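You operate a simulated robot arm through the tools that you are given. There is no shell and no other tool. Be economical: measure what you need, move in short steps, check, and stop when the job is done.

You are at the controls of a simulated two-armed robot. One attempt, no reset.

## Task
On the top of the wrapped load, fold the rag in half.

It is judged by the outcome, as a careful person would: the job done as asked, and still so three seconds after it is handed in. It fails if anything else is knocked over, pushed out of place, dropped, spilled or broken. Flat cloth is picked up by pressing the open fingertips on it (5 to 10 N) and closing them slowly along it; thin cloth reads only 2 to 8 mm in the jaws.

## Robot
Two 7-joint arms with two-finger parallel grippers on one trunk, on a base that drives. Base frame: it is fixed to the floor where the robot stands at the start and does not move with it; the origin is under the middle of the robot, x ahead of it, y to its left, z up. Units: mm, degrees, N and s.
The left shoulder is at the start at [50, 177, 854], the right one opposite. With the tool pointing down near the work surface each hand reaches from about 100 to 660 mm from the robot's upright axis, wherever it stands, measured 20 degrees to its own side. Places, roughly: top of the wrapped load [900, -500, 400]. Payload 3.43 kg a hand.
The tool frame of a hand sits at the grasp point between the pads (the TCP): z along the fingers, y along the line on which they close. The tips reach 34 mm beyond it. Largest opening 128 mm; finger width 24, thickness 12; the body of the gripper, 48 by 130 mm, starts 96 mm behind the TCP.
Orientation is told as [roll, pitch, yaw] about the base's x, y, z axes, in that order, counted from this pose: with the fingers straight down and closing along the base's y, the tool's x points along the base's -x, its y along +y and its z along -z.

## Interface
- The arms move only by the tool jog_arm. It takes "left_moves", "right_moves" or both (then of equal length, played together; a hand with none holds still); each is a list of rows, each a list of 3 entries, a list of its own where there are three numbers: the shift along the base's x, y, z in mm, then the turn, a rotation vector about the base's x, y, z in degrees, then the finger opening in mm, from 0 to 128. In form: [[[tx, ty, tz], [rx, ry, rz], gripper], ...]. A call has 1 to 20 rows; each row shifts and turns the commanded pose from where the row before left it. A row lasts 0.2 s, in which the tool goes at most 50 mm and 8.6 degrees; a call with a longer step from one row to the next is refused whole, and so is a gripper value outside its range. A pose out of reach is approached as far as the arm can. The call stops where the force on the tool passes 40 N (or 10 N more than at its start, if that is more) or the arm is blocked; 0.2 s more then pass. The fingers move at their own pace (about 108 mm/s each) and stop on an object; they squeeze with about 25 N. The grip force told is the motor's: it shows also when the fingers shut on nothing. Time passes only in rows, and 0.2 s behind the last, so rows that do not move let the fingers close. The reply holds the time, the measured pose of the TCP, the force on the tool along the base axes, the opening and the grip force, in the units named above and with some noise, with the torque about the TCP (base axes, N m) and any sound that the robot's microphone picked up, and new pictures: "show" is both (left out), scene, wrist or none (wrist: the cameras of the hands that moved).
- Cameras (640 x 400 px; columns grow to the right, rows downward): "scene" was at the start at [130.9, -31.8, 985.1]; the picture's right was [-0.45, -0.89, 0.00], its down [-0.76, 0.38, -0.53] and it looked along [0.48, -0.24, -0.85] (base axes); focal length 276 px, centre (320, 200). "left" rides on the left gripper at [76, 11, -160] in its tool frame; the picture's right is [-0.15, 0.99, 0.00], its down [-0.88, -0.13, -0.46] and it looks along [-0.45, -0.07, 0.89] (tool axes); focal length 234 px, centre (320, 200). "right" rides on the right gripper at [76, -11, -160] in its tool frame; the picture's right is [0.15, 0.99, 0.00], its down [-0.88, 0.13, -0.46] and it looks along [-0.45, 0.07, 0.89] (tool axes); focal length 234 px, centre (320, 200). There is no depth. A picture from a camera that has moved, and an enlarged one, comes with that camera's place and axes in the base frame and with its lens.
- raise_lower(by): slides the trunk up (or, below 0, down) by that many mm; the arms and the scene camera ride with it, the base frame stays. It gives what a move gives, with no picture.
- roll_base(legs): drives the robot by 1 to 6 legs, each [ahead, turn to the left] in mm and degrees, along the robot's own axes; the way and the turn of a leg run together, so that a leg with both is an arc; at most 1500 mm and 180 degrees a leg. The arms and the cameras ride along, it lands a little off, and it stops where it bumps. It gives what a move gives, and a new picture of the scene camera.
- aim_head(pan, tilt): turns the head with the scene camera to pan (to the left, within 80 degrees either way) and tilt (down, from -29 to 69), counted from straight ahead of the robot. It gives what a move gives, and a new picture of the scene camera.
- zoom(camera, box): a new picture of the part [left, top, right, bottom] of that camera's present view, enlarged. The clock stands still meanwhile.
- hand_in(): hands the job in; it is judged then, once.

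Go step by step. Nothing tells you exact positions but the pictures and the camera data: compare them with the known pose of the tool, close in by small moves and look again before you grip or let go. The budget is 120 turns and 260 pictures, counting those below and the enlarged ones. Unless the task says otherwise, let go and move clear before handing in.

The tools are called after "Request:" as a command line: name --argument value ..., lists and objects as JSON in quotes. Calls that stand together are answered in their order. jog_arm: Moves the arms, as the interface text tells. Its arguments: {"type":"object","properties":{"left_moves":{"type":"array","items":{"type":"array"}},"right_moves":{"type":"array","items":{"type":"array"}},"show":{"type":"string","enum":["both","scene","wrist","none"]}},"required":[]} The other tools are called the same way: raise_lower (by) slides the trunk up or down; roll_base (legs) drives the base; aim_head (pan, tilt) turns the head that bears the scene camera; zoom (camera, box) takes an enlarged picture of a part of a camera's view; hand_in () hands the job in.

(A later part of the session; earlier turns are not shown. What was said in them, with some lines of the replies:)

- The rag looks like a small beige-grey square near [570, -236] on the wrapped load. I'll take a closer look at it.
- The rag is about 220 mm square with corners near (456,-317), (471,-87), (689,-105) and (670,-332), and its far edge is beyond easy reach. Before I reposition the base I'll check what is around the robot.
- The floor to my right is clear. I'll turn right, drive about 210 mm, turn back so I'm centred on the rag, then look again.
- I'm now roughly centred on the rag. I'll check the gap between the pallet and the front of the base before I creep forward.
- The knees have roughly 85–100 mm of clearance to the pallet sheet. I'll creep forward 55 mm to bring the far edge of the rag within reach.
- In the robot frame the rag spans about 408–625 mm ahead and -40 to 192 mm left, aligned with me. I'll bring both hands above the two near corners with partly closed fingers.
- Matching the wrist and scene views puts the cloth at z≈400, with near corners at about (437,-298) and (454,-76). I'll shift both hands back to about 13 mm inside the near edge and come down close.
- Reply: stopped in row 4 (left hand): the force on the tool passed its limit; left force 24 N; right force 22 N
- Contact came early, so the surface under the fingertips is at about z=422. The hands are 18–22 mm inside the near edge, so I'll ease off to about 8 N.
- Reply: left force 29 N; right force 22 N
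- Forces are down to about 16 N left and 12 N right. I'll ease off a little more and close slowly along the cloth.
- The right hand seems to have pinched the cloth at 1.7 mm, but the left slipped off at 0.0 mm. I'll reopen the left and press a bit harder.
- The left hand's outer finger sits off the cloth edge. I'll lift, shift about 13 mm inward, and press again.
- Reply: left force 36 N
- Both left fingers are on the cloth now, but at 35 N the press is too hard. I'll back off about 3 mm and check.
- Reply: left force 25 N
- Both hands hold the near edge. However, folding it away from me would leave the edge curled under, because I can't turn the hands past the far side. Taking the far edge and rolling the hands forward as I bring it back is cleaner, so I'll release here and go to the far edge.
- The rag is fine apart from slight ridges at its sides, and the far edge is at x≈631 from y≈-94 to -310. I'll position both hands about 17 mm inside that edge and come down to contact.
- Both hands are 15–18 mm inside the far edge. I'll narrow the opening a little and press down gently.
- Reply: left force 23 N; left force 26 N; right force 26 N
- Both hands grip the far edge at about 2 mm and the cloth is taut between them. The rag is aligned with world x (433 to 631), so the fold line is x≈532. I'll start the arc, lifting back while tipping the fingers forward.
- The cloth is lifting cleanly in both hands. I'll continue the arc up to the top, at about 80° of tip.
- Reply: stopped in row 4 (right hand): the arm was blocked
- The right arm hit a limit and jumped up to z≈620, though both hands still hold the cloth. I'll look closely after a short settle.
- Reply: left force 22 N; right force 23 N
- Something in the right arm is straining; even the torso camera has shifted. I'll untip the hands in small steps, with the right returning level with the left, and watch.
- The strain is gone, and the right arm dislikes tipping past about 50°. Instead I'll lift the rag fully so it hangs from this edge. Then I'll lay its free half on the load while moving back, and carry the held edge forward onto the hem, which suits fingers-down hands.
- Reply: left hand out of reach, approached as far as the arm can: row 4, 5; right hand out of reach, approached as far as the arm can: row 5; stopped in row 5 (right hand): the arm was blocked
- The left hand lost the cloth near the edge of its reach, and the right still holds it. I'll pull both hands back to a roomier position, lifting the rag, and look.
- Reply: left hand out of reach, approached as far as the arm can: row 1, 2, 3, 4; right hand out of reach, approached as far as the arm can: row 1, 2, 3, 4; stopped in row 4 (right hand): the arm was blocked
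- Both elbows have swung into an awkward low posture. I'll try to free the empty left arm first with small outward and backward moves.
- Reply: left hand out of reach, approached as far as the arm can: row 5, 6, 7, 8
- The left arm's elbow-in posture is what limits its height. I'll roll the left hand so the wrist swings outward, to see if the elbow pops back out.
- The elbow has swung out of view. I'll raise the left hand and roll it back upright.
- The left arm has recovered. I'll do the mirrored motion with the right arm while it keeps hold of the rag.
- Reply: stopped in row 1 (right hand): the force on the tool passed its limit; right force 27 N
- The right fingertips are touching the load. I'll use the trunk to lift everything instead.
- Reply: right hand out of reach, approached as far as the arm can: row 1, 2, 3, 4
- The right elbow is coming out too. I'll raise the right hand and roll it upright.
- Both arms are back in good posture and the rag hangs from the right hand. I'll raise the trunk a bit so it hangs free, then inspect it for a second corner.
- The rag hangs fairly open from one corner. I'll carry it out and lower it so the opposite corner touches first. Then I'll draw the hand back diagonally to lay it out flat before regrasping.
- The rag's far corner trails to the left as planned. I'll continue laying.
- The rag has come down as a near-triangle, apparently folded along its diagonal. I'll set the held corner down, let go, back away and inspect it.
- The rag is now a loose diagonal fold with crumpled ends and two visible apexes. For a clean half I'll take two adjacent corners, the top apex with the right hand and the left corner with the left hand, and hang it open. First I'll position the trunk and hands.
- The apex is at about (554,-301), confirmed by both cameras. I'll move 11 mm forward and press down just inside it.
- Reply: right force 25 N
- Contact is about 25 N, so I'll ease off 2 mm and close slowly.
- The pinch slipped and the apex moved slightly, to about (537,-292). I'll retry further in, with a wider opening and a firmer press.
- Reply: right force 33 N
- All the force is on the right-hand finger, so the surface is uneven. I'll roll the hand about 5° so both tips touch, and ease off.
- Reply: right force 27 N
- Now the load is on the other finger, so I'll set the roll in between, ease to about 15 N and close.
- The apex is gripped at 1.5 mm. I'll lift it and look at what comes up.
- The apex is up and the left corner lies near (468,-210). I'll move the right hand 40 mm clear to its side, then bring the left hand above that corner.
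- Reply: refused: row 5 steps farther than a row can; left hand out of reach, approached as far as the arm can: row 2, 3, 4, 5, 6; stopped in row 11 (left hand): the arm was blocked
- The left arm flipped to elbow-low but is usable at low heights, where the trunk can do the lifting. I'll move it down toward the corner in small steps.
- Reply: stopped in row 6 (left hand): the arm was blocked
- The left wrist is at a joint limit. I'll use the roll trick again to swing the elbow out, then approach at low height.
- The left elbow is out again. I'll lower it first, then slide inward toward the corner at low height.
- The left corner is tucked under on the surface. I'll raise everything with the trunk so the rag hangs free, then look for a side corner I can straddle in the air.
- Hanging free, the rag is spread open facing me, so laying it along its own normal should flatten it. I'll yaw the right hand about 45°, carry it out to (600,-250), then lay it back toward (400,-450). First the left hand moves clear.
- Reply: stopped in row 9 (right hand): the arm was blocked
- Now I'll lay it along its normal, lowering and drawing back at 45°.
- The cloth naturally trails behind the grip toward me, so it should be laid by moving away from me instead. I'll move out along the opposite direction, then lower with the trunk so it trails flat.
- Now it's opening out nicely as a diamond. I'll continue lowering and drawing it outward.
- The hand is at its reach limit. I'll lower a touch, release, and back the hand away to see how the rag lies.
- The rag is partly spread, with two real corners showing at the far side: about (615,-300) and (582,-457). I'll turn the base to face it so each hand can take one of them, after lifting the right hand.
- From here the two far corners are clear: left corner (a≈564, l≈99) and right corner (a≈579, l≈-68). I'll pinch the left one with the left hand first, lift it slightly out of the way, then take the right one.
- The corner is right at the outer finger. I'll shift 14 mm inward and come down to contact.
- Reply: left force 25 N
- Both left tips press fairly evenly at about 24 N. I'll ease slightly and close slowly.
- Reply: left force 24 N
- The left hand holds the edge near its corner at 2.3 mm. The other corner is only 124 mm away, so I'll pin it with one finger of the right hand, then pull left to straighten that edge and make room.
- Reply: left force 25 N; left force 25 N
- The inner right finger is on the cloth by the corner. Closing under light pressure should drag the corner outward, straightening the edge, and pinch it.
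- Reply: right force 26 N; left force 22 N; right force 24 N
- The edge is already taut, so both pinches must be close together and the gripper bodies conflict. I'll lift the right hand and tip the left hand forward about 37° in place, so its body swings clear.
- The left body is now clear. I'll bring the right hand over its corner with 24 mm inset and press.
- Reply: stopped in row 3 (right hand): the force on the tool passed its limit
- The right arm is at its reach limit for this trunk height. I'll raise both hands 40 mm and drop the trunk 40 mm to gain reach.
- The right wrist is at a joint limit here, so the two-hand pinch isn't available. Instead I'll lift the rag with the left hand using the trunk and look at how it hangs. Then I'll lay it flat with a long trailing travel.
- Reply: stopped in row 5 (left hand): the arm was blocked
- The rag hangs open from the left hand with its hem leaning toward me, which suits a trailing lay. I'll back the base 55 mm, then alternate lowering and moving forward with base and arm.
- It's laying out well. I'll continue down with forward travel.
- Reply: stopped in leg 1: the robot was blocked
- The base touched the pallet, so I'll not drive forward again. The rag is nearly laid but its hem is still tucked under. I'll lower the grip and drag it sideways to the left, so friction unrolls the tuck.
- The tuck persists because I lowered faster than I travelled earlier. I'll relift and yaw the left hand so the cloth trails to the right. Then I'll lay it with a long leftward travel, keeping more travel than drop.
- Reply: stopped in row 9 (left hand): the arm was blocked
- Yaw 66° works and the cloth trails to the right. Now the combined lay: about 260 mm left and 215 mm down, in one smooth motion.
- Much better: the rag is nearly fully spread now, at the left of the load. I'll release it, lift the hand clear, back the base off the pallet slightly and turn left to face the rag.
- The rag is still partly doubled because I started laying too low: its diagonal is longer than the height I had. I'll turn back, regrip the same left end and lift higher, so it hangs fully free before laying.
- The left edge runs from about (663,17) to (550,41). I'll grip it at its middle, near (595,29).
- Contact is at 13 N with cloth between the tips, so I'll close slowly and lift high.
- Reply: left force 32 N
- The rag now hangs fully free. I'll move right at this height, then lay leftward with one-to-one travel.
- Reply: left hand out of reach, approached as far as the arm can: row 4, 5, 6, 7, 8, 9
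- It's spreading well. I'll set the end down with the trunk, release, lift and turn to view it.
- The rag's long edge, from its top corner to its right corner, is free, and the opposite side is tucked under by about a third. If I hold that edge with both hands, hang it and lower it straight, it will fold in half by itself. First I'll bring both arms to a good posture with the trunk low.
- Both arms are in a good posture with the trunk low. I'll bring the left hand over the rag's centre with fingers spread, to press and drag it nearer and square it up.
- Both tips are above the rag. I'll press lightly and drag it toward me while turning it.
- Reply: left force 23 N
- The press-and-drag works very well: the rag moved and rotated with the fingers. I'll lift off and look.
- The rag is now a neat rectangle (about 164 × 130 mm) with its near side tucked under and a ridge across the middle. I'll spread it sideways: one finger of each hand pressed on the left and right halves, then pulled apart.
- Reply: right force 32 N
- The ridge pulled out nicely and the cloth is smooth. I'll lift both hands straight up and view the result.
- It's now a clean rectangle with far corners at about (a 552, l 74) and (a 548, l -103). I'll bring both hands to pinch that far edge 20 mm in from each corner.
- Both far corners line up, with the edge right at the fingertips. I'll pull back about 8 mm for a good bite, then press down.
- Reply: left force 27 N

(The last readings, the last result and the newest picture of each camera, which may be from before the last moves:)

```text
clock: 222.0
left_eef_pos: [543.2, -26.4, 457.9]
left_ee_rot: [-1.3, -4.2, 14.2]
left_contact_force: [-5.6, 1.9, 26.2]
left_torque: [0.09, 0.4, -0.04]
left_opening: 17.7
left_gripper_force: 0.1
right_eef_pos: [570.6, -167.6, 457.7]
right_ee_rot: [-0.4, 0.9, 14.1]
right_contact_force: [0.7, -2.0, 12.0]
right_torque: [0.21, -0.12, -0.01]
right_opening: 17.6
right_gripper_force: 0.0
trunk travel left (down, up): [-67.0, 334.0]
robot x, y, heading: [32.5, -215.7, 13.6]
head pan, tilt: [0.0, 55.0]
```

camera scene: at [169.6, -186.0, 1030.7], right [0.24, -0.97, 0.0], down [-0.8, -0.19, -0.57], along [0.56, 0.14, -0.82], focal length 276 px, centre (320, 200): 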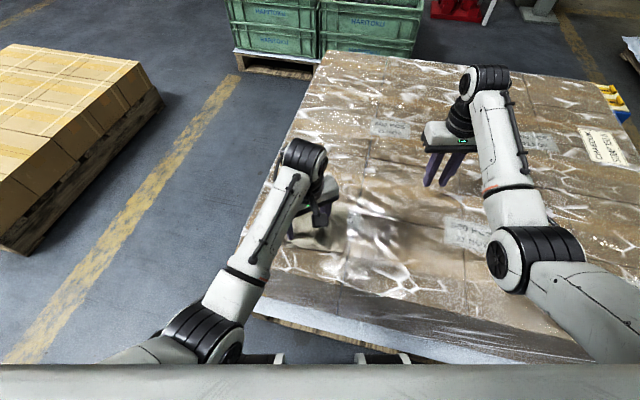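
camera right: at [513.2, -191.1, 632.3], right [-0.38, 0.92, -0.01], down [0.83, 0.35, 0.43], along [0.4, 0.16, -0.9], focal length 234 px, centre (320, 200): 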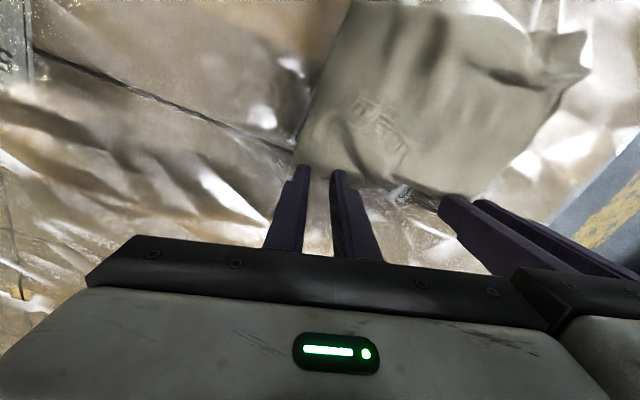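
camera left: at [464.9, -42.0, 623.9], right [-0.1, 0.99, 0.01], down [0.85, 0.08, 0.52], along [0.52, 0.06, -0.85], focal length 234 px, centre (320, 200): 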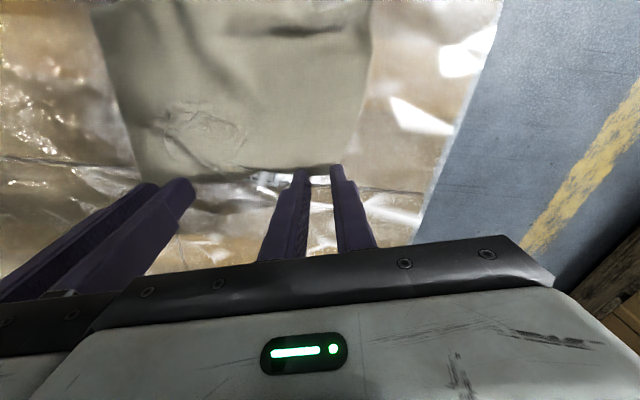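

Request:
jog_arm --left_moves '[[[0, 0, 1], [0, 0, 0], 18], [[0, 0, 0], [0, 0, 0], 18], [[0, 0, 0], [0, 0, 0], 16], [[0, 0, 0], [0, 0, 0], 14], [[0, 0, 0], [0, 0, 0], 12], [[0, 0, 0], [0, 0, 0], 10], [[0, 0, 0], [0, 0, 0], 8], [[0, 0, 0], [0, 0, 0], 6], [[0, 0, 0], [0, 0, 0], 4], [[0, 0, 0], [0, 0, 0], 2], [[0, 0, 0], [0, 0, 0], 0], [[0, 0, 0], [0, 0, 0], 0]]' --right_moves '[[[0, 0, -1.5], [1.5, 0, 0], 18], [[0, 0, -0.5], [0, 0, 0], 18], [[0, 0, 0], [0, 0, 0], 16], [[0, 0, 0], [0, 0, 0], 14], [[0, 0, 0], [0, 0, 0], 12], [[0, 0, 0], [0, 0, 0], 10], [[0, 0, 0], [0, 0, 0], 8], [[0, 0, 0], [0, 0, 0], 6], [[0, 0, 0], [0, 0, 0], 4], [[0, 0, 0], [0, 0, 0], 2], [[0, 0, 0], [0, 0, 0], 0], [[0, 0, 0], [0, 0, 0], 0]]' --show "wrist"

```text
clock: 224.6
left_eef_pos: [541.7, -26.0, 456.5]
left_ee_rot: [-1.3, -4.2, 14.3]
left_contact_force: [-0.4, -0.7, 22.6]
left_torque: [-0.08, 0.19, 0.06]
left_opening: 2.0
left_gripper_force: 25.2
right_eef_pos: [573.6, -168.8, 456.8]
right_ee_rot: [0.9, 0.2, 14.0]
right_contact_force: [1.9, -6.0, 28.7]
right_torque: [-0.35, -0.11, -0.02]
right_opening: 0.2
right_gripper_force: 25.4
trunk travel left (down, up): [-67.0, 334.0]
robot x, y, heading: [32.1, -214.2, 13.8]
head pan, tilt: [0.0, 55.0]
camera right: at [503.9, -200.1, 615.4], right [-0.38, 0.92, 0.02], down [0.83, 0.33, 0.45], along [0.41, 0.19, -0.89], focal length 234 px, centre (320, 200)
camera left: at [452.2, -32.4, 609.9], right [-0.1, 0.99, -0.01], down [0.85, 0.09, 0.52], along [0.52, 0.04, -0.85], focal length 234 px, centre (320, 200)
```

right: 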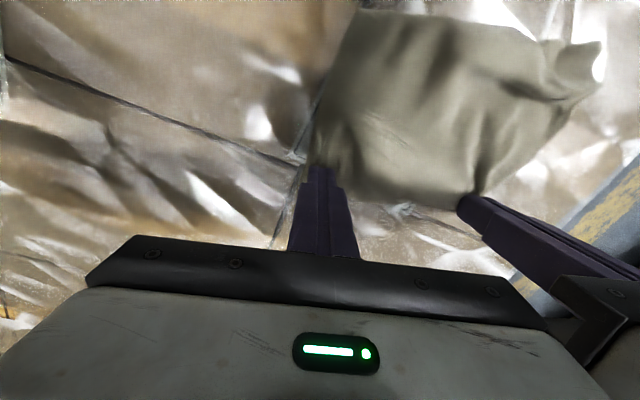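
left: 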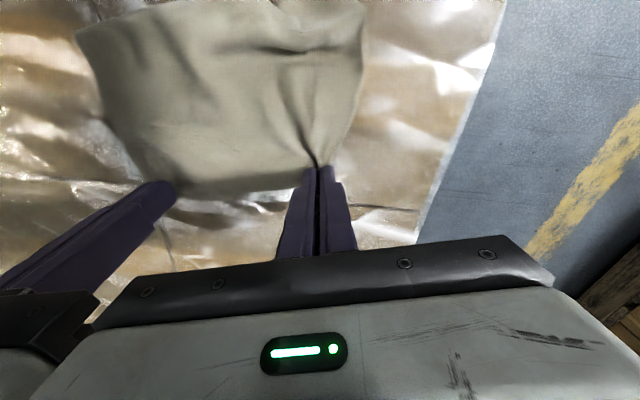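

The left hand gripped at 2.0 mm and the right missed, since the corner slid inward. I'll reopen the right, shift 12 mm inward and retry.

Request:
jog_arm --right_moves '[[[0, 0, 6], [0, 0, 0], 10], [[-6.5, 10.5, 2], [-0.8, 0, 0], 22], [[0, 0, 0], [0, 0, 0], 22], [[0, 0, -6], [0, 0, 0], 22], [[0, 0, -2], [0, 0, 0], 22], [[0, 0, 0], [0, 0, 0], 22]]' --show "wrist"

```text
clock: 226.0
left_eef_pos: [541.5, -27.0, 456.8]
left_ee_rot: [-1.3, -4.4, 14.3]
left_contact_force: [2.3, -2.1, 18.4]
left_torque: [-0.09, 0.03, 0.0]
left_opening: 1.9
left_gripper_force: 25.5
right_eef_pos: [564.9, -155.6, 455.9]
right_ee_rot: [0.1, 0.5, 14.1]
right_contact_force: [-5.9, -3.9, 33.5]
right_torque: [-0.29, -0.04, -0.06]
right_opening: 22.4
right_gripper_force: 1.1
trunk travel left (down, up): [-67.0, 334.0]
robot x, y, heading: [36.3, -219.0, 13.6]
head pan, tilt: [0.0, 55.0]
camera right: at [496.6, -185.6, 615.8], right [-0.38, 0.92, 0.01], down [0.83, 0.34, 0.45], along [0.41, 0.18, -0.89], focal length 234 px, centre (320, 200)
```

right: 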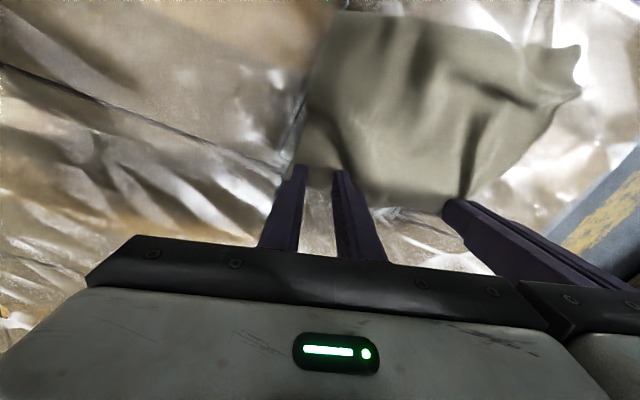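

Request:
jog_arm --right_moves '[[[0, 0, 6], [0, 0, 0], 22], [[-6, -1.5, 0], [0, 0, 0], 22], [[0, 0, -3.5], [0, 0, 0], 22], [[0, 0, 0], [0, 0, 0], 22], [[0, 0, 0], [0, 0, 19.0], 22]]' --show "none"

Request:
jog_arm --right_moves '[[[0, 0, 6], [0, 0, 0], 22], [[-6, -1.5, 0], [0, 0, 0], 22], [[0, 0, -4], [0, 0, 0], 22], [[0, 0, 0], [0, 0, 0], 22]]' --show "none"

```text
refused: row 5 steps farther than a row can; nothing moved
```

```text
clock: 227.0
left_eef_pos: [541.5, -25.4, 457.4]
left_ee_rot: [-1.4, -4.4, 14.3]
left_contact_force: [0.4, -0.7, 23.3]
left_torque: [-0.11, 0.18, -0.01]
left_opening: 1.8
left_gripper_force: 25.4
right_eef_pos: [559.3, -158.8, 457.4]
right_ee_rot: [0.1, 0.8, 14.1]
right_contact_force: [-3.6, -2.1, 20.7]
right_torque: [-0.13, -0.07, -0.04]
right_opening: 22.1
right_gripper_force: 0.3
trunk travel left (down, up): [-67.0, 334.0]
robot x, y, heading: [34.3, -217.0, 13.7]
head pan, tilt: [0.0, 55.0]
```

Request:
jog_arm --right_moves '[[[0, 0, 0], [-0.3, 0, 0], 20], [[0, 0, 0], [0, 0, 0], 18], [[0, 0, 0], [0, 0, 0], 16], [[0, 0, 0], [0, 0, 0], 14], [[0, 0, 0], [0, 0, 0], 12], [[0, 0, 0], [0, 0, 0], 10], [[0, 0, 0], [0, 0, 0], 8], [[0, 0, 0], [0, 0, 0], 6], [[0, 0, 0], [0, 0, 0], 4], [[0, 0, 0], [0, 0, 0], 2], [[0, 0, 0], [0, 0, 0], 0], [[0, 0, 0], [0, 0, 0], 0]]' --show "wrist"

```text
clock: 229.6
left_eef_pos: [542.3, -26.6, 457.0]
left_ee_rot: [-1.3, -4.3, 14.2]
left_contact_force: [1.4, -1.4, 22.2]
left_torque: [-0.15, 0.14, 0.0]
left_opening: 2.0
left_gripper_force: 24.9
right_eef_pos: [560.5, -158.6, 457.3]
right_ee_rot: [-0.2, 0.8, 14.1]
right_contact_force: [-0.9, 2.0, 22.6]
right_torque: [0.16, -0.17, -0.01]
right_opening: 1.8
right_gripper_force: 24.7
trunk travel left (down, up): [-67.0, 334.0]
robot x, y, heading: [33.2, -221.9, 13.6]
head pan, tilt: [0.0, 55.0]
camera right: at [491.2, -187.0, 616.3], right [-0.38, 0.92, 0.0], down [0.83, 0.34, 0.44], along [0.41, 0.17, -0.9], focal length 234 px, centre (320, 200)
```

right: 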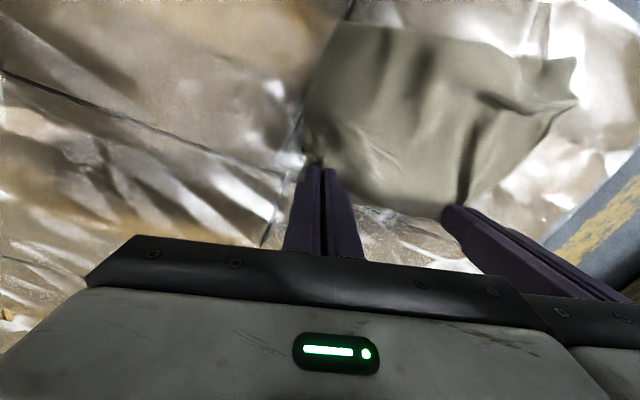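

Both hands now hold the far edge at 2.0 and 1.8 mm. I'll lift straight up with the trunk so the rag hangs free.

Request:
raise_lower --by 215

Request:
zoom --camera "scene" --box '[220, 150, 420, 300]'

Request:
zoom --camera "left" --box '[60, 0, 460, 260]'

```text
clock: 231.9
left_eef_pos: [543.2, -25.5, 669.7]
left_ee_rot: [-1.3, -4.0, 14.2]
left_contact_force: [-0.4, 0.5, 0.6]
left_torque: [0.0, 0.0, 0.01]
left_opening: 1.8
left_gripper_force: 24.8
right_eef_pos: [558.1, -159.8, 667.7]
right_ee_rot: [-0.1, 1.2, 14.1]
right_contact_force: [0.0, -0.1, -0.6]
right_torque: [0.02, -0.02, 0.01]
right_opening: 1.8
right_gripper_force: 25.1
trunk travel left (down, up): [-282.0, 119.0]
robot x, y, heading: [33.6, -222.2, 13.9]
head pan, tilt: [0.0, 55.0]
```

```text
2.67 times, centred on (320, 225) of scene
camera zoom: at [170.8, -185.5, 1245.3], right [0.24, -0.97, 0.0], down [-0.8, -0.19, -0.57], along [0.56, 0.14, -0.82], focal length 737 px, centre (320, 133)
```

zoom: 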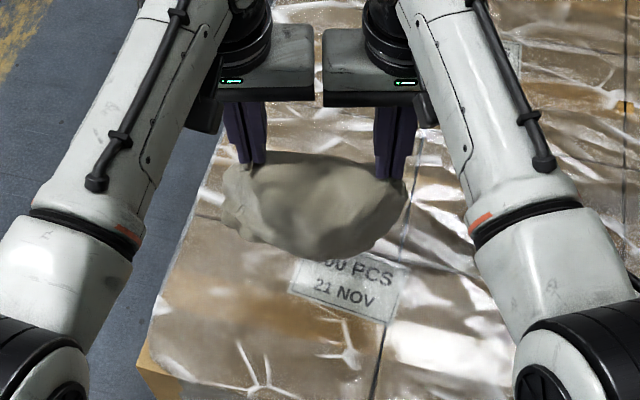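

```text
1.54 times, centred on (260, 130) of left
camera zoom: at [453.3, -32.0, 822.0], right [-0.1, 0.99, -0.01], down [0.85, 0.09, 0.52], along [0.52, 0.04, -0.86], focal length 360 px, centre (412, 308)
```

zoom: 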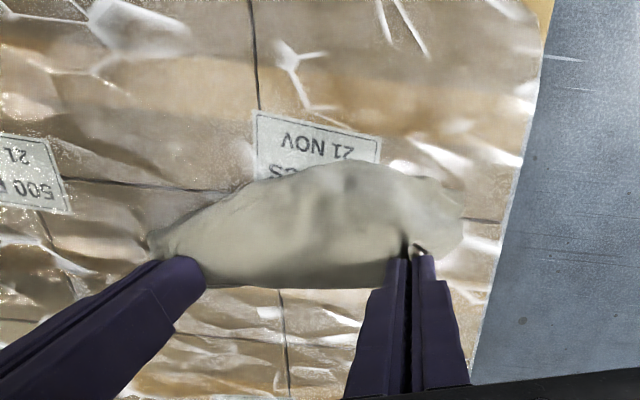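

The rag hangs beautifully as a full-width sheet. Now the fold: I'll touch the hem down, draw both hands back toward me while lowering half its length so the hem trails ahead. Then I'll carry the held edge forward over the hem.

Request:
raise_lower --by -18

Request:
jog_arm --left_moves '[[[-9.7, -2.4, -5], [0, 0, 0], 0], [[-9.7, -2.4, -8], [0, 0, 0], 0], [[-8.7, -2.1, -9], [0, 0, 0], 0], [[-7.8, -1.9, -9], [0, 0, 0], 0], [[-7.8, -1.9, -9], [0, 0, 0], 0], [[-7.8, -1.9, -9], [0, 0, 0], 0], [[0, 0, 0], [0, 0, 0], 0]]' --right_moves '[[[-9.7, -2.4, -5], [0, 0, 0], 0], [[-9.7, -2.4, -8], [0, 0, 0], 0], [[-8.7, -2.1, -9], [0, 0, 0], 0], [[-7.8, -1.9, -9], [0, 0, 0], 0], [[-7.8, -1.9, -9], [0, 0, 0], 0], [[-7.8, -1.9, -9], [0, 0, 0], 0], [[0, 0, 0], [0, 0, 0], 0]]' --show "wrist"

Request:
zoom --camera "scene" --box '[220, 150, 420, 300]'

```text
clock: 232.6
left_eef_pos: [542.4, -24.9, 650.9]
left_ee_rot: [-1.2, -4.0, 14.2]
left_contact_force: [-0.1, 0.6, 0.2]
left_torque: [-0.03, -0.01, 0.02]
left_opening: 1.8
left_gripper_force: 24.6
right_eef_pos: [559.1, -158.7, 650.9]
right_ee_rot: [-0.2, 1.2, 14.1]
right_contact_force: [0.3, 0.1, -0.6]
right_torque: [0.0, 0.0, 0.03]
right_opening: 1.8
right_gripper_force: 25.4
trunk travel left (down, up): [-264.0, 137.0]
robot x, y, heading: [33.4, -220.5, 13.8]
head pan, tilt: [0.0, 55.0]
```

```text
clock: 234.2
left_eef_pos: [489.5, -38.0, 603.9]
left_ee_rot: [-1.3, -4.0, 14.2]
left_contact_force: [0.0, 0.5, -0.2]
left_torque: [0.02, 0.05, 0.0]
left_opening: 2.2
left_gripper_force: 25.2
right_eef_pos: [510.5, -173.0, 603.5]
right_ee_rot: [-0.2, 1.1, 14.0]
right_contact_force: [0.4, -0.7, 0.1]
right_torque: [0.04, 0.01, -0.01]
right_opening: 1.6
right_gripper_force: 25.1
trunk travel left (down, up): [-264.0, 137.0]
robot x, y, heading: [32.4, -220.7, 13.7]
head pan, tilt: [0.0, 55.0]
camera right: at [441.7, -200.7, 763.2], right [-0.38, 0.92, 0.0], down [0.83, 0.34, 0.44], along [0.41, 0.17, -0.9], focal length 234 px, centre (320, 200)
camera left: at [401.3, -43.4, 756.0], right [-0.1, 0.99, -0.01], down [0.85, 0.09, 0.52], along [0.52, 0.04, -0.86], focal length 234 px, centre (320, 200)
```

right: 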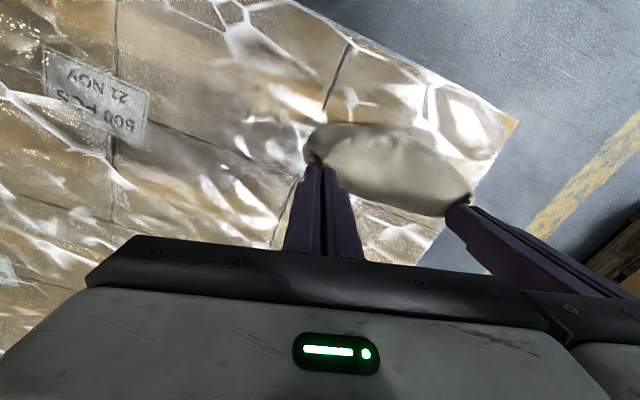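
left: 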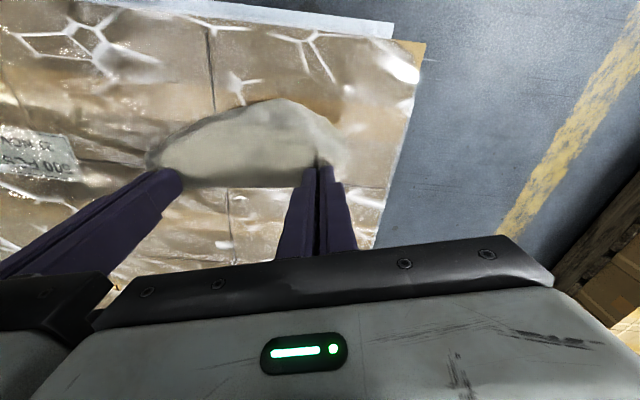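

```text
2.67 times, centred on (320, 225) of scene
camera zoom: at [170.7, -185.5, 1227.4], right [0.24, -0.97, 0.0], down [-0.8, -0.19, -0.57], along [0.56, 0.14, -0.82], focal length 737 px, centre (320, 133)
```

zoom: 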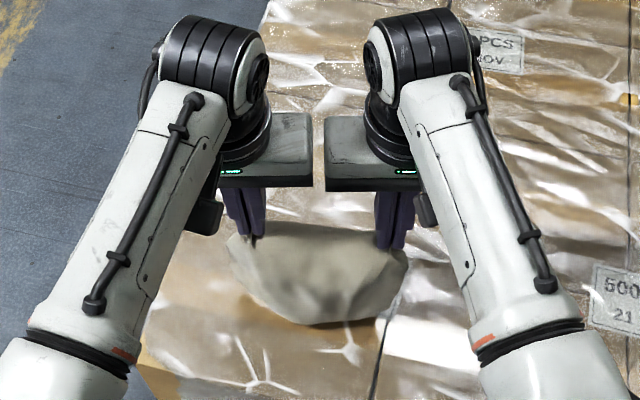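

The belly of the cloth bows toward me with the hem going underneath and ahead, as intended. I'll continue back and down to half height.

Request:
jog_arm --left_moves '[[[-7.8, -1.9, -9], [0, 0, 0], 0], [[-7.8, -1.9, -9], [0, 0, 0], 0], [[-7.8, -1.9, -9], [0, 0, 0], 0], [[-5.8, -1.4, -9], [0, 0, 0], 0], [[-3.8, -1, -9], [0, 0, 0], 0], [[0, 0, 0], [0, 0, 0], 0]]' --right_moves '[[[-7.8, -1.9, -9], [0, 0, 0], 0], [[-7.8, -1.9, -9], [0, 0, 0], 0], [[-7.8, -1.9, -9], [0, 0, 0], 0], [[-5.8, -1.4, -9], [0, 0, 0], 0], [[-3.8, -1, -9], [0, 0, 0], 0], [[0, 0, 0], [0, 0, 0], 0]]' --show "none"

Request:
zoom --camera "scene" --box '[220, 180, 420, 330]'

Request:
zoom --camera "left" --box '[60, 0, 460, 260]'

```text
clock: 235.0
left_eef_pos: [470.4, -43.0, 579.5]
left_ee_rot: [-1.2, -4.0, 14.1]
left_contact_force: [-0.2, -1.0, -0.4]
left_torque: [0.0, -0.03, 0.01]
left_opening: 1.9
left_gripper_force: 24.9
right_eef_pos: [522.2, -170.0, 608.3]
right_ee_rot: [0.0, -2.5, 13.7]
right_contact_force: [-0.3, 0.0, 0.6]
right_torque: [0.01, -0.03, -0.01]
right_opening: 1.6
right_gripper_force: 25.5
trunk travel left (down, up): [-264.0, 137.0]
robot x, y, heading: [33.0, -217.3, 13.7]
head pan, tilt: [0.0, 55.0]
stopped in row 4 (left hand): the force on the tool passed its limit (the readings are from after the stop); the commanded pose is now the measured one
```

```text
2.67 times, centred on (320, 255) of scene
camera zoom: at [170.8, -185.5, 1227.4], right [0.24, -0.97, 0.0], down [-0.8, -0.19, -0.57], along [0.56, 0.14, -0.82], focal length 737 px, centre (320, 53)
```

zoom: 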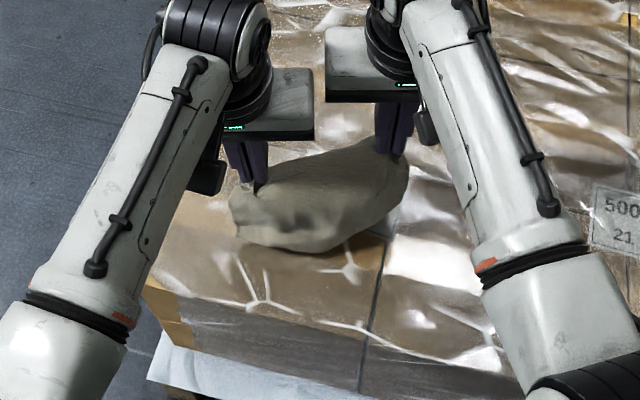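

```text
1.54 times, centred on (260, 130) of left
camera zoom: at [382.6, -49.0, 732.8], right [-0.1, 0.99, -0.01], down [0.85, 0.09, 0.52], along [0.52, 0.04, -0.85], focal length 360 px, centre (412, 308)
```

zoom: 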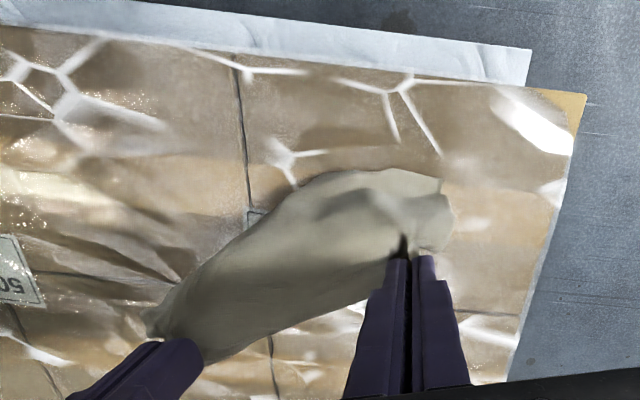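

The right arm balked at retracting further, and both hands still hold. I'll level the left hand with it and use the base for the remaining backward motion and the trunk for lowering.

Request:
jog_arm --left_moves '[[[6.5, 1.6, 9.5], [0, 0, 0], 0], [[6.5, 1.6, 9.5], [0, 0, 0], 0], [[6.5, 1.6, 9.5], [0, 0, 0], 0], [[0, 0, 0], [0, 0, 0], 0]]' --show "none"

Request:
raise_lower --by -30

Request:
roll_base --legs '[[-35, 0]]'

Request:
raise_lower --by -25

Request:
zoom --camera "scene" --box '[220, 180, 420, 330]'

```text
clock: 236.0
left_eef_pos: [490.4, -39.3, 608.5]
left_ee_rot: [-1.4, -4.1, 14.2]
left_contact_force: [0.5, 0.3, -0.8]
left_torque: [0.0, -0.01, 0.0]
left_opening: 1.5
left_gripper_force: 24.8
right_eef_pos: [521.4, -170.7, 607.8]
right_ee_rot: [0.0, -2.6, 13.7]
right_contact_force: [-0.2, 0.7, -0.6]
right_torque: [-0.02, -0.01, 0.02]
right_opening: 1.8
right_gripper_force: 24.4
trunk travel left (down, up): [-264.0, 137.0]
robot x, y, heading: [31.5, -213.8, 13.8]
head pan, tilt: [0.0, 55.0]
```

```text
clock: 236.7
left_eef_pos: [491.2, -39.0, 579.6]
left_ee_rot: [-1.4, -4.2, 14.2]
left_contact_force: [0.9, -0.5, -0.4]
left_torque: [0.0, 0.01, 0.02]
left_opening: 1.8
left_gripper_force: 25.5
right_eef_pos: [522.6, -170.0, 578.5]
right_ee_rot: [0.0, -2.5, 13.8]
right_contact_force: [0.0, -0.5, 0.2]
right_torque: [0.0, -0.01, 0.04]
right_opening: 1.8
right_gripper_force: 25.1
trunk travel left (down, up): [-234.0, 167.0]
robot x, y, heading: [33.5, -217.8, 13.9]
head pan, tilt: [0.0, 55.0]
```

```text
clock: 237.6
left_eef_pos: [457.5, -45.9, 579.2]
left_ee_rot: [-1.3, -4.2, 14.2]
left_contact_force: [-0.1, 0.1, -0.4]
left_torque: [0.01, 0.02, 0.0]
left_opening: 1.7
left_gripper_force: 25.1
right_eef_pos: [487.5, -178.9, 577.8]
right_ee_rot: [0.0, -2.5, 13.8]
right_contact_force: [0.2, 0.2, 0.2]
right_torque: [0.04, -0.02, 0.0]
right_opening: 2.0
right_gripper_force: 24.6
trunk travel left (down, up): [-234.0, 167.0]
robot x, y, heading: [0.2, -223.5, 13.4]
head pan, tilt: [0.0, 55.0]
camera scene: at [137.3, -193.6, 1197.4], right [0.24, -0.97, 0.0], down [-0.8, -0.19, -0.57], along [0.56, 0.14, -0.82], focal length 276 px, centre (320, 200)
```

scene: 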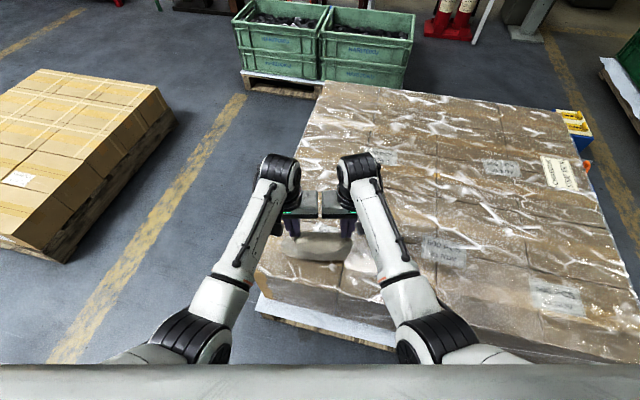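

```text
clock: 238.3
left_eef_pos: [457.6, -47.1, 554.3]
left_ee_rot: [-1.3, -4.2, 14.3]
left_contact_force: [0.3, -0.8, 0.1]
left_torque: [-0.02, -0.02, -0.01]
left_opening: 1.9
left_gripper_force: 25.4
right_eef_pos: [489.3, -177.9, 553.1]
right_ee_rot: [0.1, -2.4, 13.8]
right_contact_force: [0.8, -0.9, -0.1]
right_torque: [0.01, -0.03, -0.02]
right_opening: 2.1
right_gripper_force: 24.7
trunk travel left (down, up): [-209.0, 192.0]
robot x, y, heading: [0.3, -224.6, 13.7]
head pan, tilt: [0.0, 55.0]
```

```text
2.67 times, centred on (320, 255) of scene
camera zoom: at [137.3, -193.6, 1172.4], right [0.24, -0.97, 0.0], down [-0.8, -0.19, -0.57], along [0.56, 0.14, -0.82], focal length 737 px, centre (320, 53)
```

zoom: 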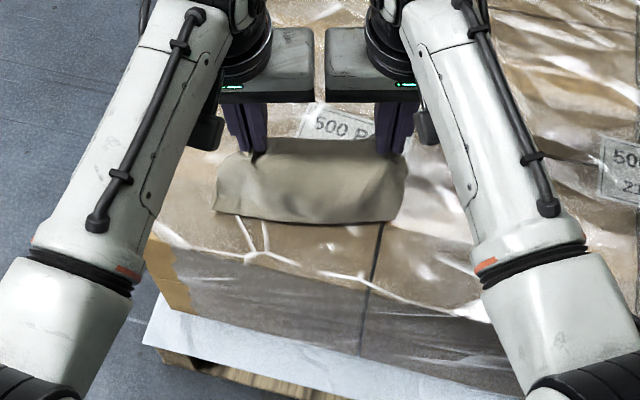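

This looks right: the fold is near a≈442, the held edge is about 100 mm up, and the hem should lie underneath at a≈530. I'll carry the edge forward and down onto it.

Request:
jog_arm --left_moves '[[[4.5, 1.1, -6], [0, 0, 0], 0], [[4.5, 1.1, -8], [0, 0, 0], 0], [[4.2, 1, -9], [0, 0, 0], 0], [[4.2, 1, -9], [0, 0, 0], 0], [[4.2, 1, -9], [0, 0, 0], 0], [[4.2, 1, -10], [0, 0, 0], 0], [[4, 1, -10], [0, 0, 0], 0], [[4, 1, -10], [0, 0, 0], 0], [[4, 1, -10], [0, 0, 0], 0], [[3, 0.7, -9], [0, 0, 0], 0], [[0, 0, 0], [0, 0, 0], 0]]' --right_moves '[[[4.5, 1.1, -6], [0, 0, 0], 0], [[4.5, 1.1, -8], [0, 0, 0], 0], [[4.2, 1, -9], [0, 0, 0], 0], [[4.2, 1, -9], [0, 0, 0], 0], [[4.2, 1, -9], [0, 0, 0], 0], [[4.2, 1, -10], [0, 0, 0], 0], [[4, 1, -10], [0, 0, 0], 0], [[4, 1, -10], [0, 0, 0], 0], [[4, 1, -10], [0, 0, 0], 0], [[3, 0.7, -9], [0, 0, 0], 0], [[0, 0, 0], [0, 0, 0], 0]]' --show "wrist"

Request:
zoom --camera "scene" --box '[240, 180, 400, 280]'

```text
clock: 240.7
left_eef_pos: [499.6, -35.5, 464.1]
left_ee_rot: [-1.3, -4.2, 14.2]
left_contact_force: [0.1, 0.1, 0.6]
left_torque: [0.0, 0.0, 0.02]
left_opening: 1.5
left_gripper_force: 25.0
right_eef_pos: [527.8, -167.5, 465.0]
right_ee_rot: [0.1, -2.6, 13.8]
right_contact_force: [-0.1, 0.4, -0.2]
right_torque: [-0.02, -0.02, 0.01]
right_opening: 2.0
right_gripper_force: 25.1
trunk travel left (down, up): [-209.0, 192.0]
robot x, y, heading: [0.5, -226.8, 13.6]
head pan, tilt: [0.0, 55.0]
camera right: at [450.8, -197.9, 619.2], right [-0.38, 0.93, -0.01], down [0.8, 0.33, 0.49], along [0.46, 0.18, -0.87], focal length 234 px, centre (320, 200)
camera left: at [410.4, -41.4, 616.5], right [-0.1, 0.99, -0.01], down [0.85, 0.09, 0.52], along [0.52, 0.04, -0.85], focal length 234 px, centre (320, 200)
```

right: 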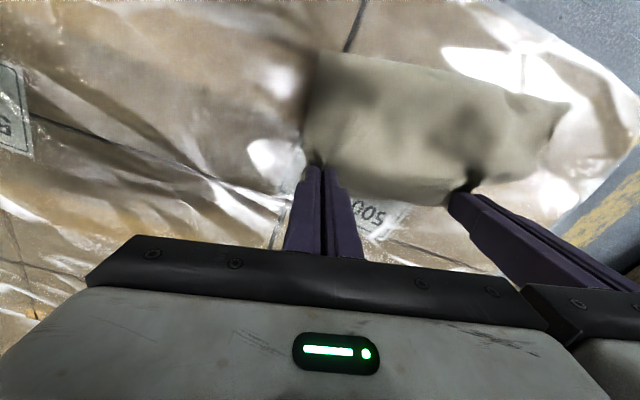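
left: 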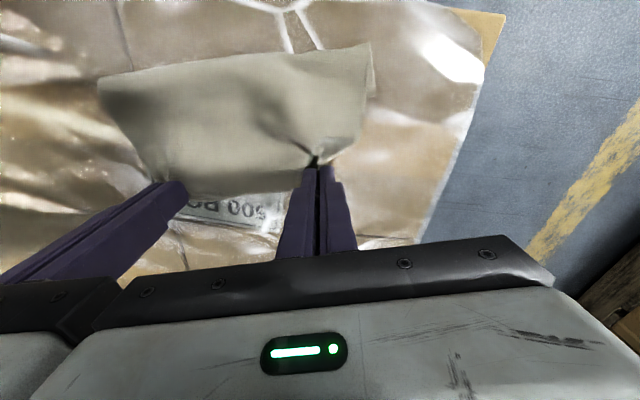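

```text
4.00 times, centred on (320, 230) of scene
camera zoom: at [137.4, -193.6, 1172.4], right [0.24, -0.97, 0.0], down [-0.8, -0.19, -0.57], along [0.56, 0.14, -0.82], focal length 1105 px, centre (320, 80)
```

zoom: 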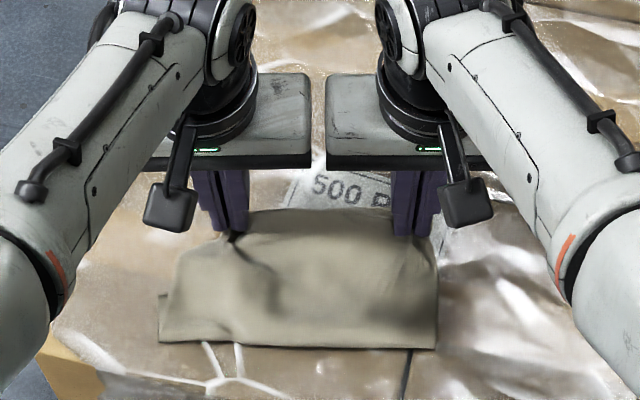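

The rag is now a neat strip about 110 mm deep with the fold toward me and the held edge over the hem. I'll touch down, release gently, and lift straight off.

Request:
raise_lower --by -4

Request:
jog_arm --left_moves '[[[0, 0, 0], [0, 0, 0], 4], [[0, 0, 0], [0, 0, 0], 9], [[0, 0, 0], [0, 0, 0], 14], [[0, 0, 0], [0, 0, 0], 18], [[0, 0, 0], [0, 0, 0], 18]]' --right_moves '[[[0, 0, 0], [0, 0, 0], 4], [[0, 0, 0], [0, 0, 0], 9], [[0, 0, 0], [0, 0, 0], 14], [[0, 0, 0], [0, 0, 0], 18], [[0, 0, 0], [0, 0, 0], 18]]' --show "none"

Request:
raise_lower --by 70

Request:
jog_arm --left_moves '[[[0, 30, 0], [0, 0, 0], 18], [[0, 30, 0], [0, 0, 0], 18], [[0, 30, 0], [0, 0, 0], 18], [[0, 0, 0], [0, 0, 0], 18]]' --right_moves '[[[0, -30, 0], [0, 0, 0], 18], [[0, -30, 0], [0, 0, 0], 18], [[0, -30, 0], [0, 0, 0], 18], [[0, 0, 0], [0, 0, 0], 18]]' --show "none"

Request:
zoom --camera "scene" --box '[240, 180, 400, 280]'

```text
clock: 241.2
left_eef_pos: [499.5, -34.8, 459.5]
left_ee_rot: [-1.4, -4.2, 14.2]
left_contact_force: [0.0, -0.1, 0.6]
left_torque: [0.0, 0.01, 0.01]
left_opening: 1.8
left_gripper_force: 24.7
right_eef_pos: [527.2, -167.8, 459.1]
right_ee_rot: [0.1, -2.6, 13.8]
right_contact_force: [0.0, -0.7, -0.2]
right_torque: [0.0, -0.01, -0.03]
right_opening: 2.0
right_gripper_force: 25.0
trunk travel left (down, up): [-205.0, 196.0]
robot x, y, heading: [-3.8, -220.3, 13.7]
head pan, tilt: [0.0, 55.0]
```

```text
clock: 242.4
left_eef_pos: [499.1, -35.6, 460.4]
left_ee_rot: [-1.3, -4.2, 14.1]
left_contact_force: [-1.1, 0.0, 0.0]
left_torque: [-0.01, 0.01, 0.0]
left_opening: 17.9
left_gripper_force: 0.0
right_eef_pos: [527.1, -167.4, 460.7]
right_ee_rot: [0.0, -2.5, 13.8]
right_contact_force: [0.3, 0.2, 0.3]
right_torque: [0.01, -0.01, 0.03]
right_opening: 17.8
right_gripper_force: 0.1
trunk travel left (down, up): [-205.0, 196.0]
robot x, y, heading: [0.4, -227.7, 13.7]
head pan, tilt: [0.0, 55.0]
```

```text
clock: 243.5
left_eef_pos: [498.7, -35.0, 529.4]
left_ee_rot: [-1.3, -4.1, 14.2]
left_contact_force: [0.2, -0.1, -0.3]
left_torque: [0.01, 0.02, -0.02]
left_opening: 17.9
left_gripper_force: 0.1
right_eef_pos: [528.2, -166.8, 529.3]
right_ee_rot: [0.0, -2.5, 13.8]
right_contact_force: [0.1, 0.2, -0.4]
right_torque: [0.0, -0.02, -0.01]
right_opening: 17.9
right_gripper_force: 0.0
trunk travel left (down, up): [-275.0, 126.0]
robot x, y, heading: [-3.3, -226.1, 13.5]
head pan, tilt: [0.0, 55.0]
```

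```text
clock: 244.5
left_eef_pos: [498.7, 54.3, 530.4]
left_ee_rot: [-1.3, -4.2, 14.3]
left_contact_force: [0.0, -0.1, 0.2]
left_torque: [0.01, -0.01, 0.02]
left_opening: 18.1
left_gripper_force: 0.1
right_eef_pos: [527.8, -259.9, 529.1]
right_ee_rot: [0.0, -2.5, 13.8]
right_contact_force: [-0.2, -0.6, 1.0]
right_torque: [-0.02, 0.0, -0.01]
right_opening: 18.2
right_gripper_force: 0.0
trunk travel left (down, up): [-275.0, 126.0]
robot x, y, heading: [1.8, -223.4, 13.5]
head pan, tilt: [0.0, 55.0]
```

```text
4.00 times, centred on (320, 230) of scene
camera zoom: at [137.4, -193.6, 1238.4], right [0.24, -0.97, 0.0], down [-0.8, -0.19, -0.57], along [0.56, 0.14, -0.82], focal length 1105 px, centre (320, 80)
```

zoom: 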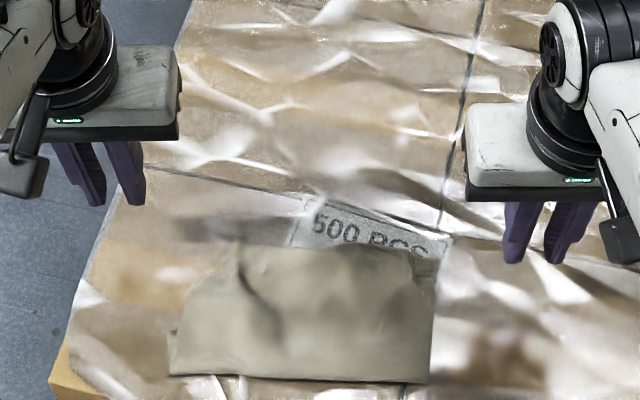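

The rag is folded into a tidy strip. I'll take a close look at it before deciding on any smoothing.

Request:
zoom --camera "scene" --box '[275, 230, 355, 280]'

Request:
zoom --camera "left" --box '[0, 0, 320, 220]'

Request:
zoom --camera "right" --box '[300, 0, 640, 220]'

```text
8.00 times, centred on (315, 255) of scene
camera zoom: at [137.4, -193.6, 1238.4], right [0.24, -0.97, 0.0], down [-0.8, -0.19, -0.57], along [0.56, 0.14, -0.82], focal length 2210 px, centre (360, -240)
```

zoom: 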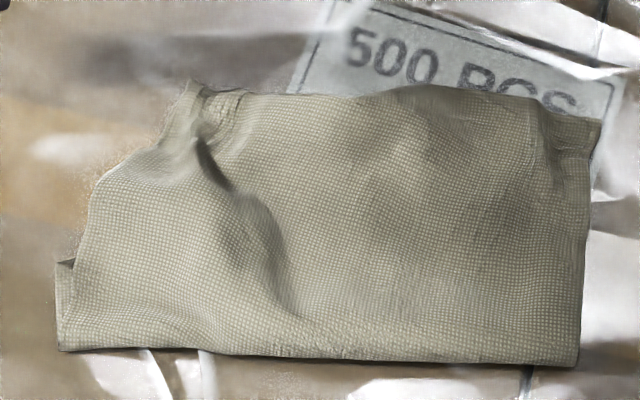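

```text
1.82 times, centred on (160, 110) of left
camera zoom: at [410.0, 47.6, 683.3], right [-0.1, 0.99, -0.01], down [0.85, 0.09, 0.52], along [0.52, 0.04, -0.85], focal length 426 px, centre (611, 364)
```

zoom: 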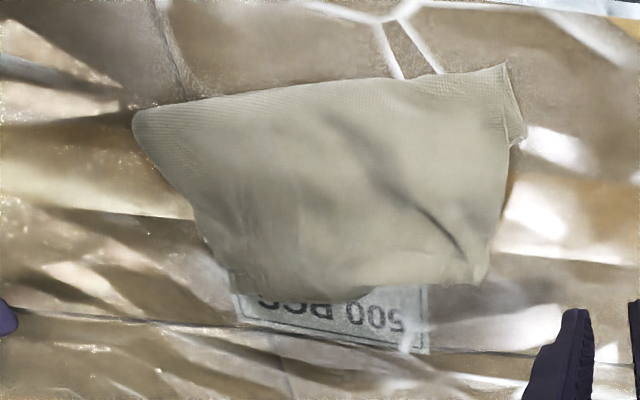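

```text
1.82 times, centred on (470, 110) of right
camera zoom: at [450.6, -288.5, 684.4], right [-0.38, 0.93, -0.01], down [0.8, 0.33, 0.49], along [0.46, 0.18, -0.87], focal length 426 px, centre (47, 364)
5 turns are left
```

zoom: 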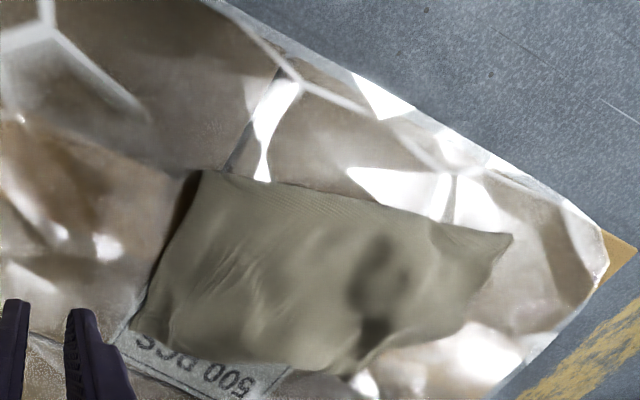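

The rag lies folded in half on top of the wrapped load: fold toward me, edges together at the far side, only a soft crease left. Both hands are open and clear, so I'm handing in.

Request:
hand_in

```text
The job is handed in.
```

I folded the rag in half on top of the wrapped load and let go of it, and both hands are clear. The upper layer is slightly deeper than the lower one (roughly 110 mm to 95 mm), and a soft crease remains on the left side.

While I was repositioning, the base bumped the pallet lightly once and stopped there. I saw no sign that the load had moved.
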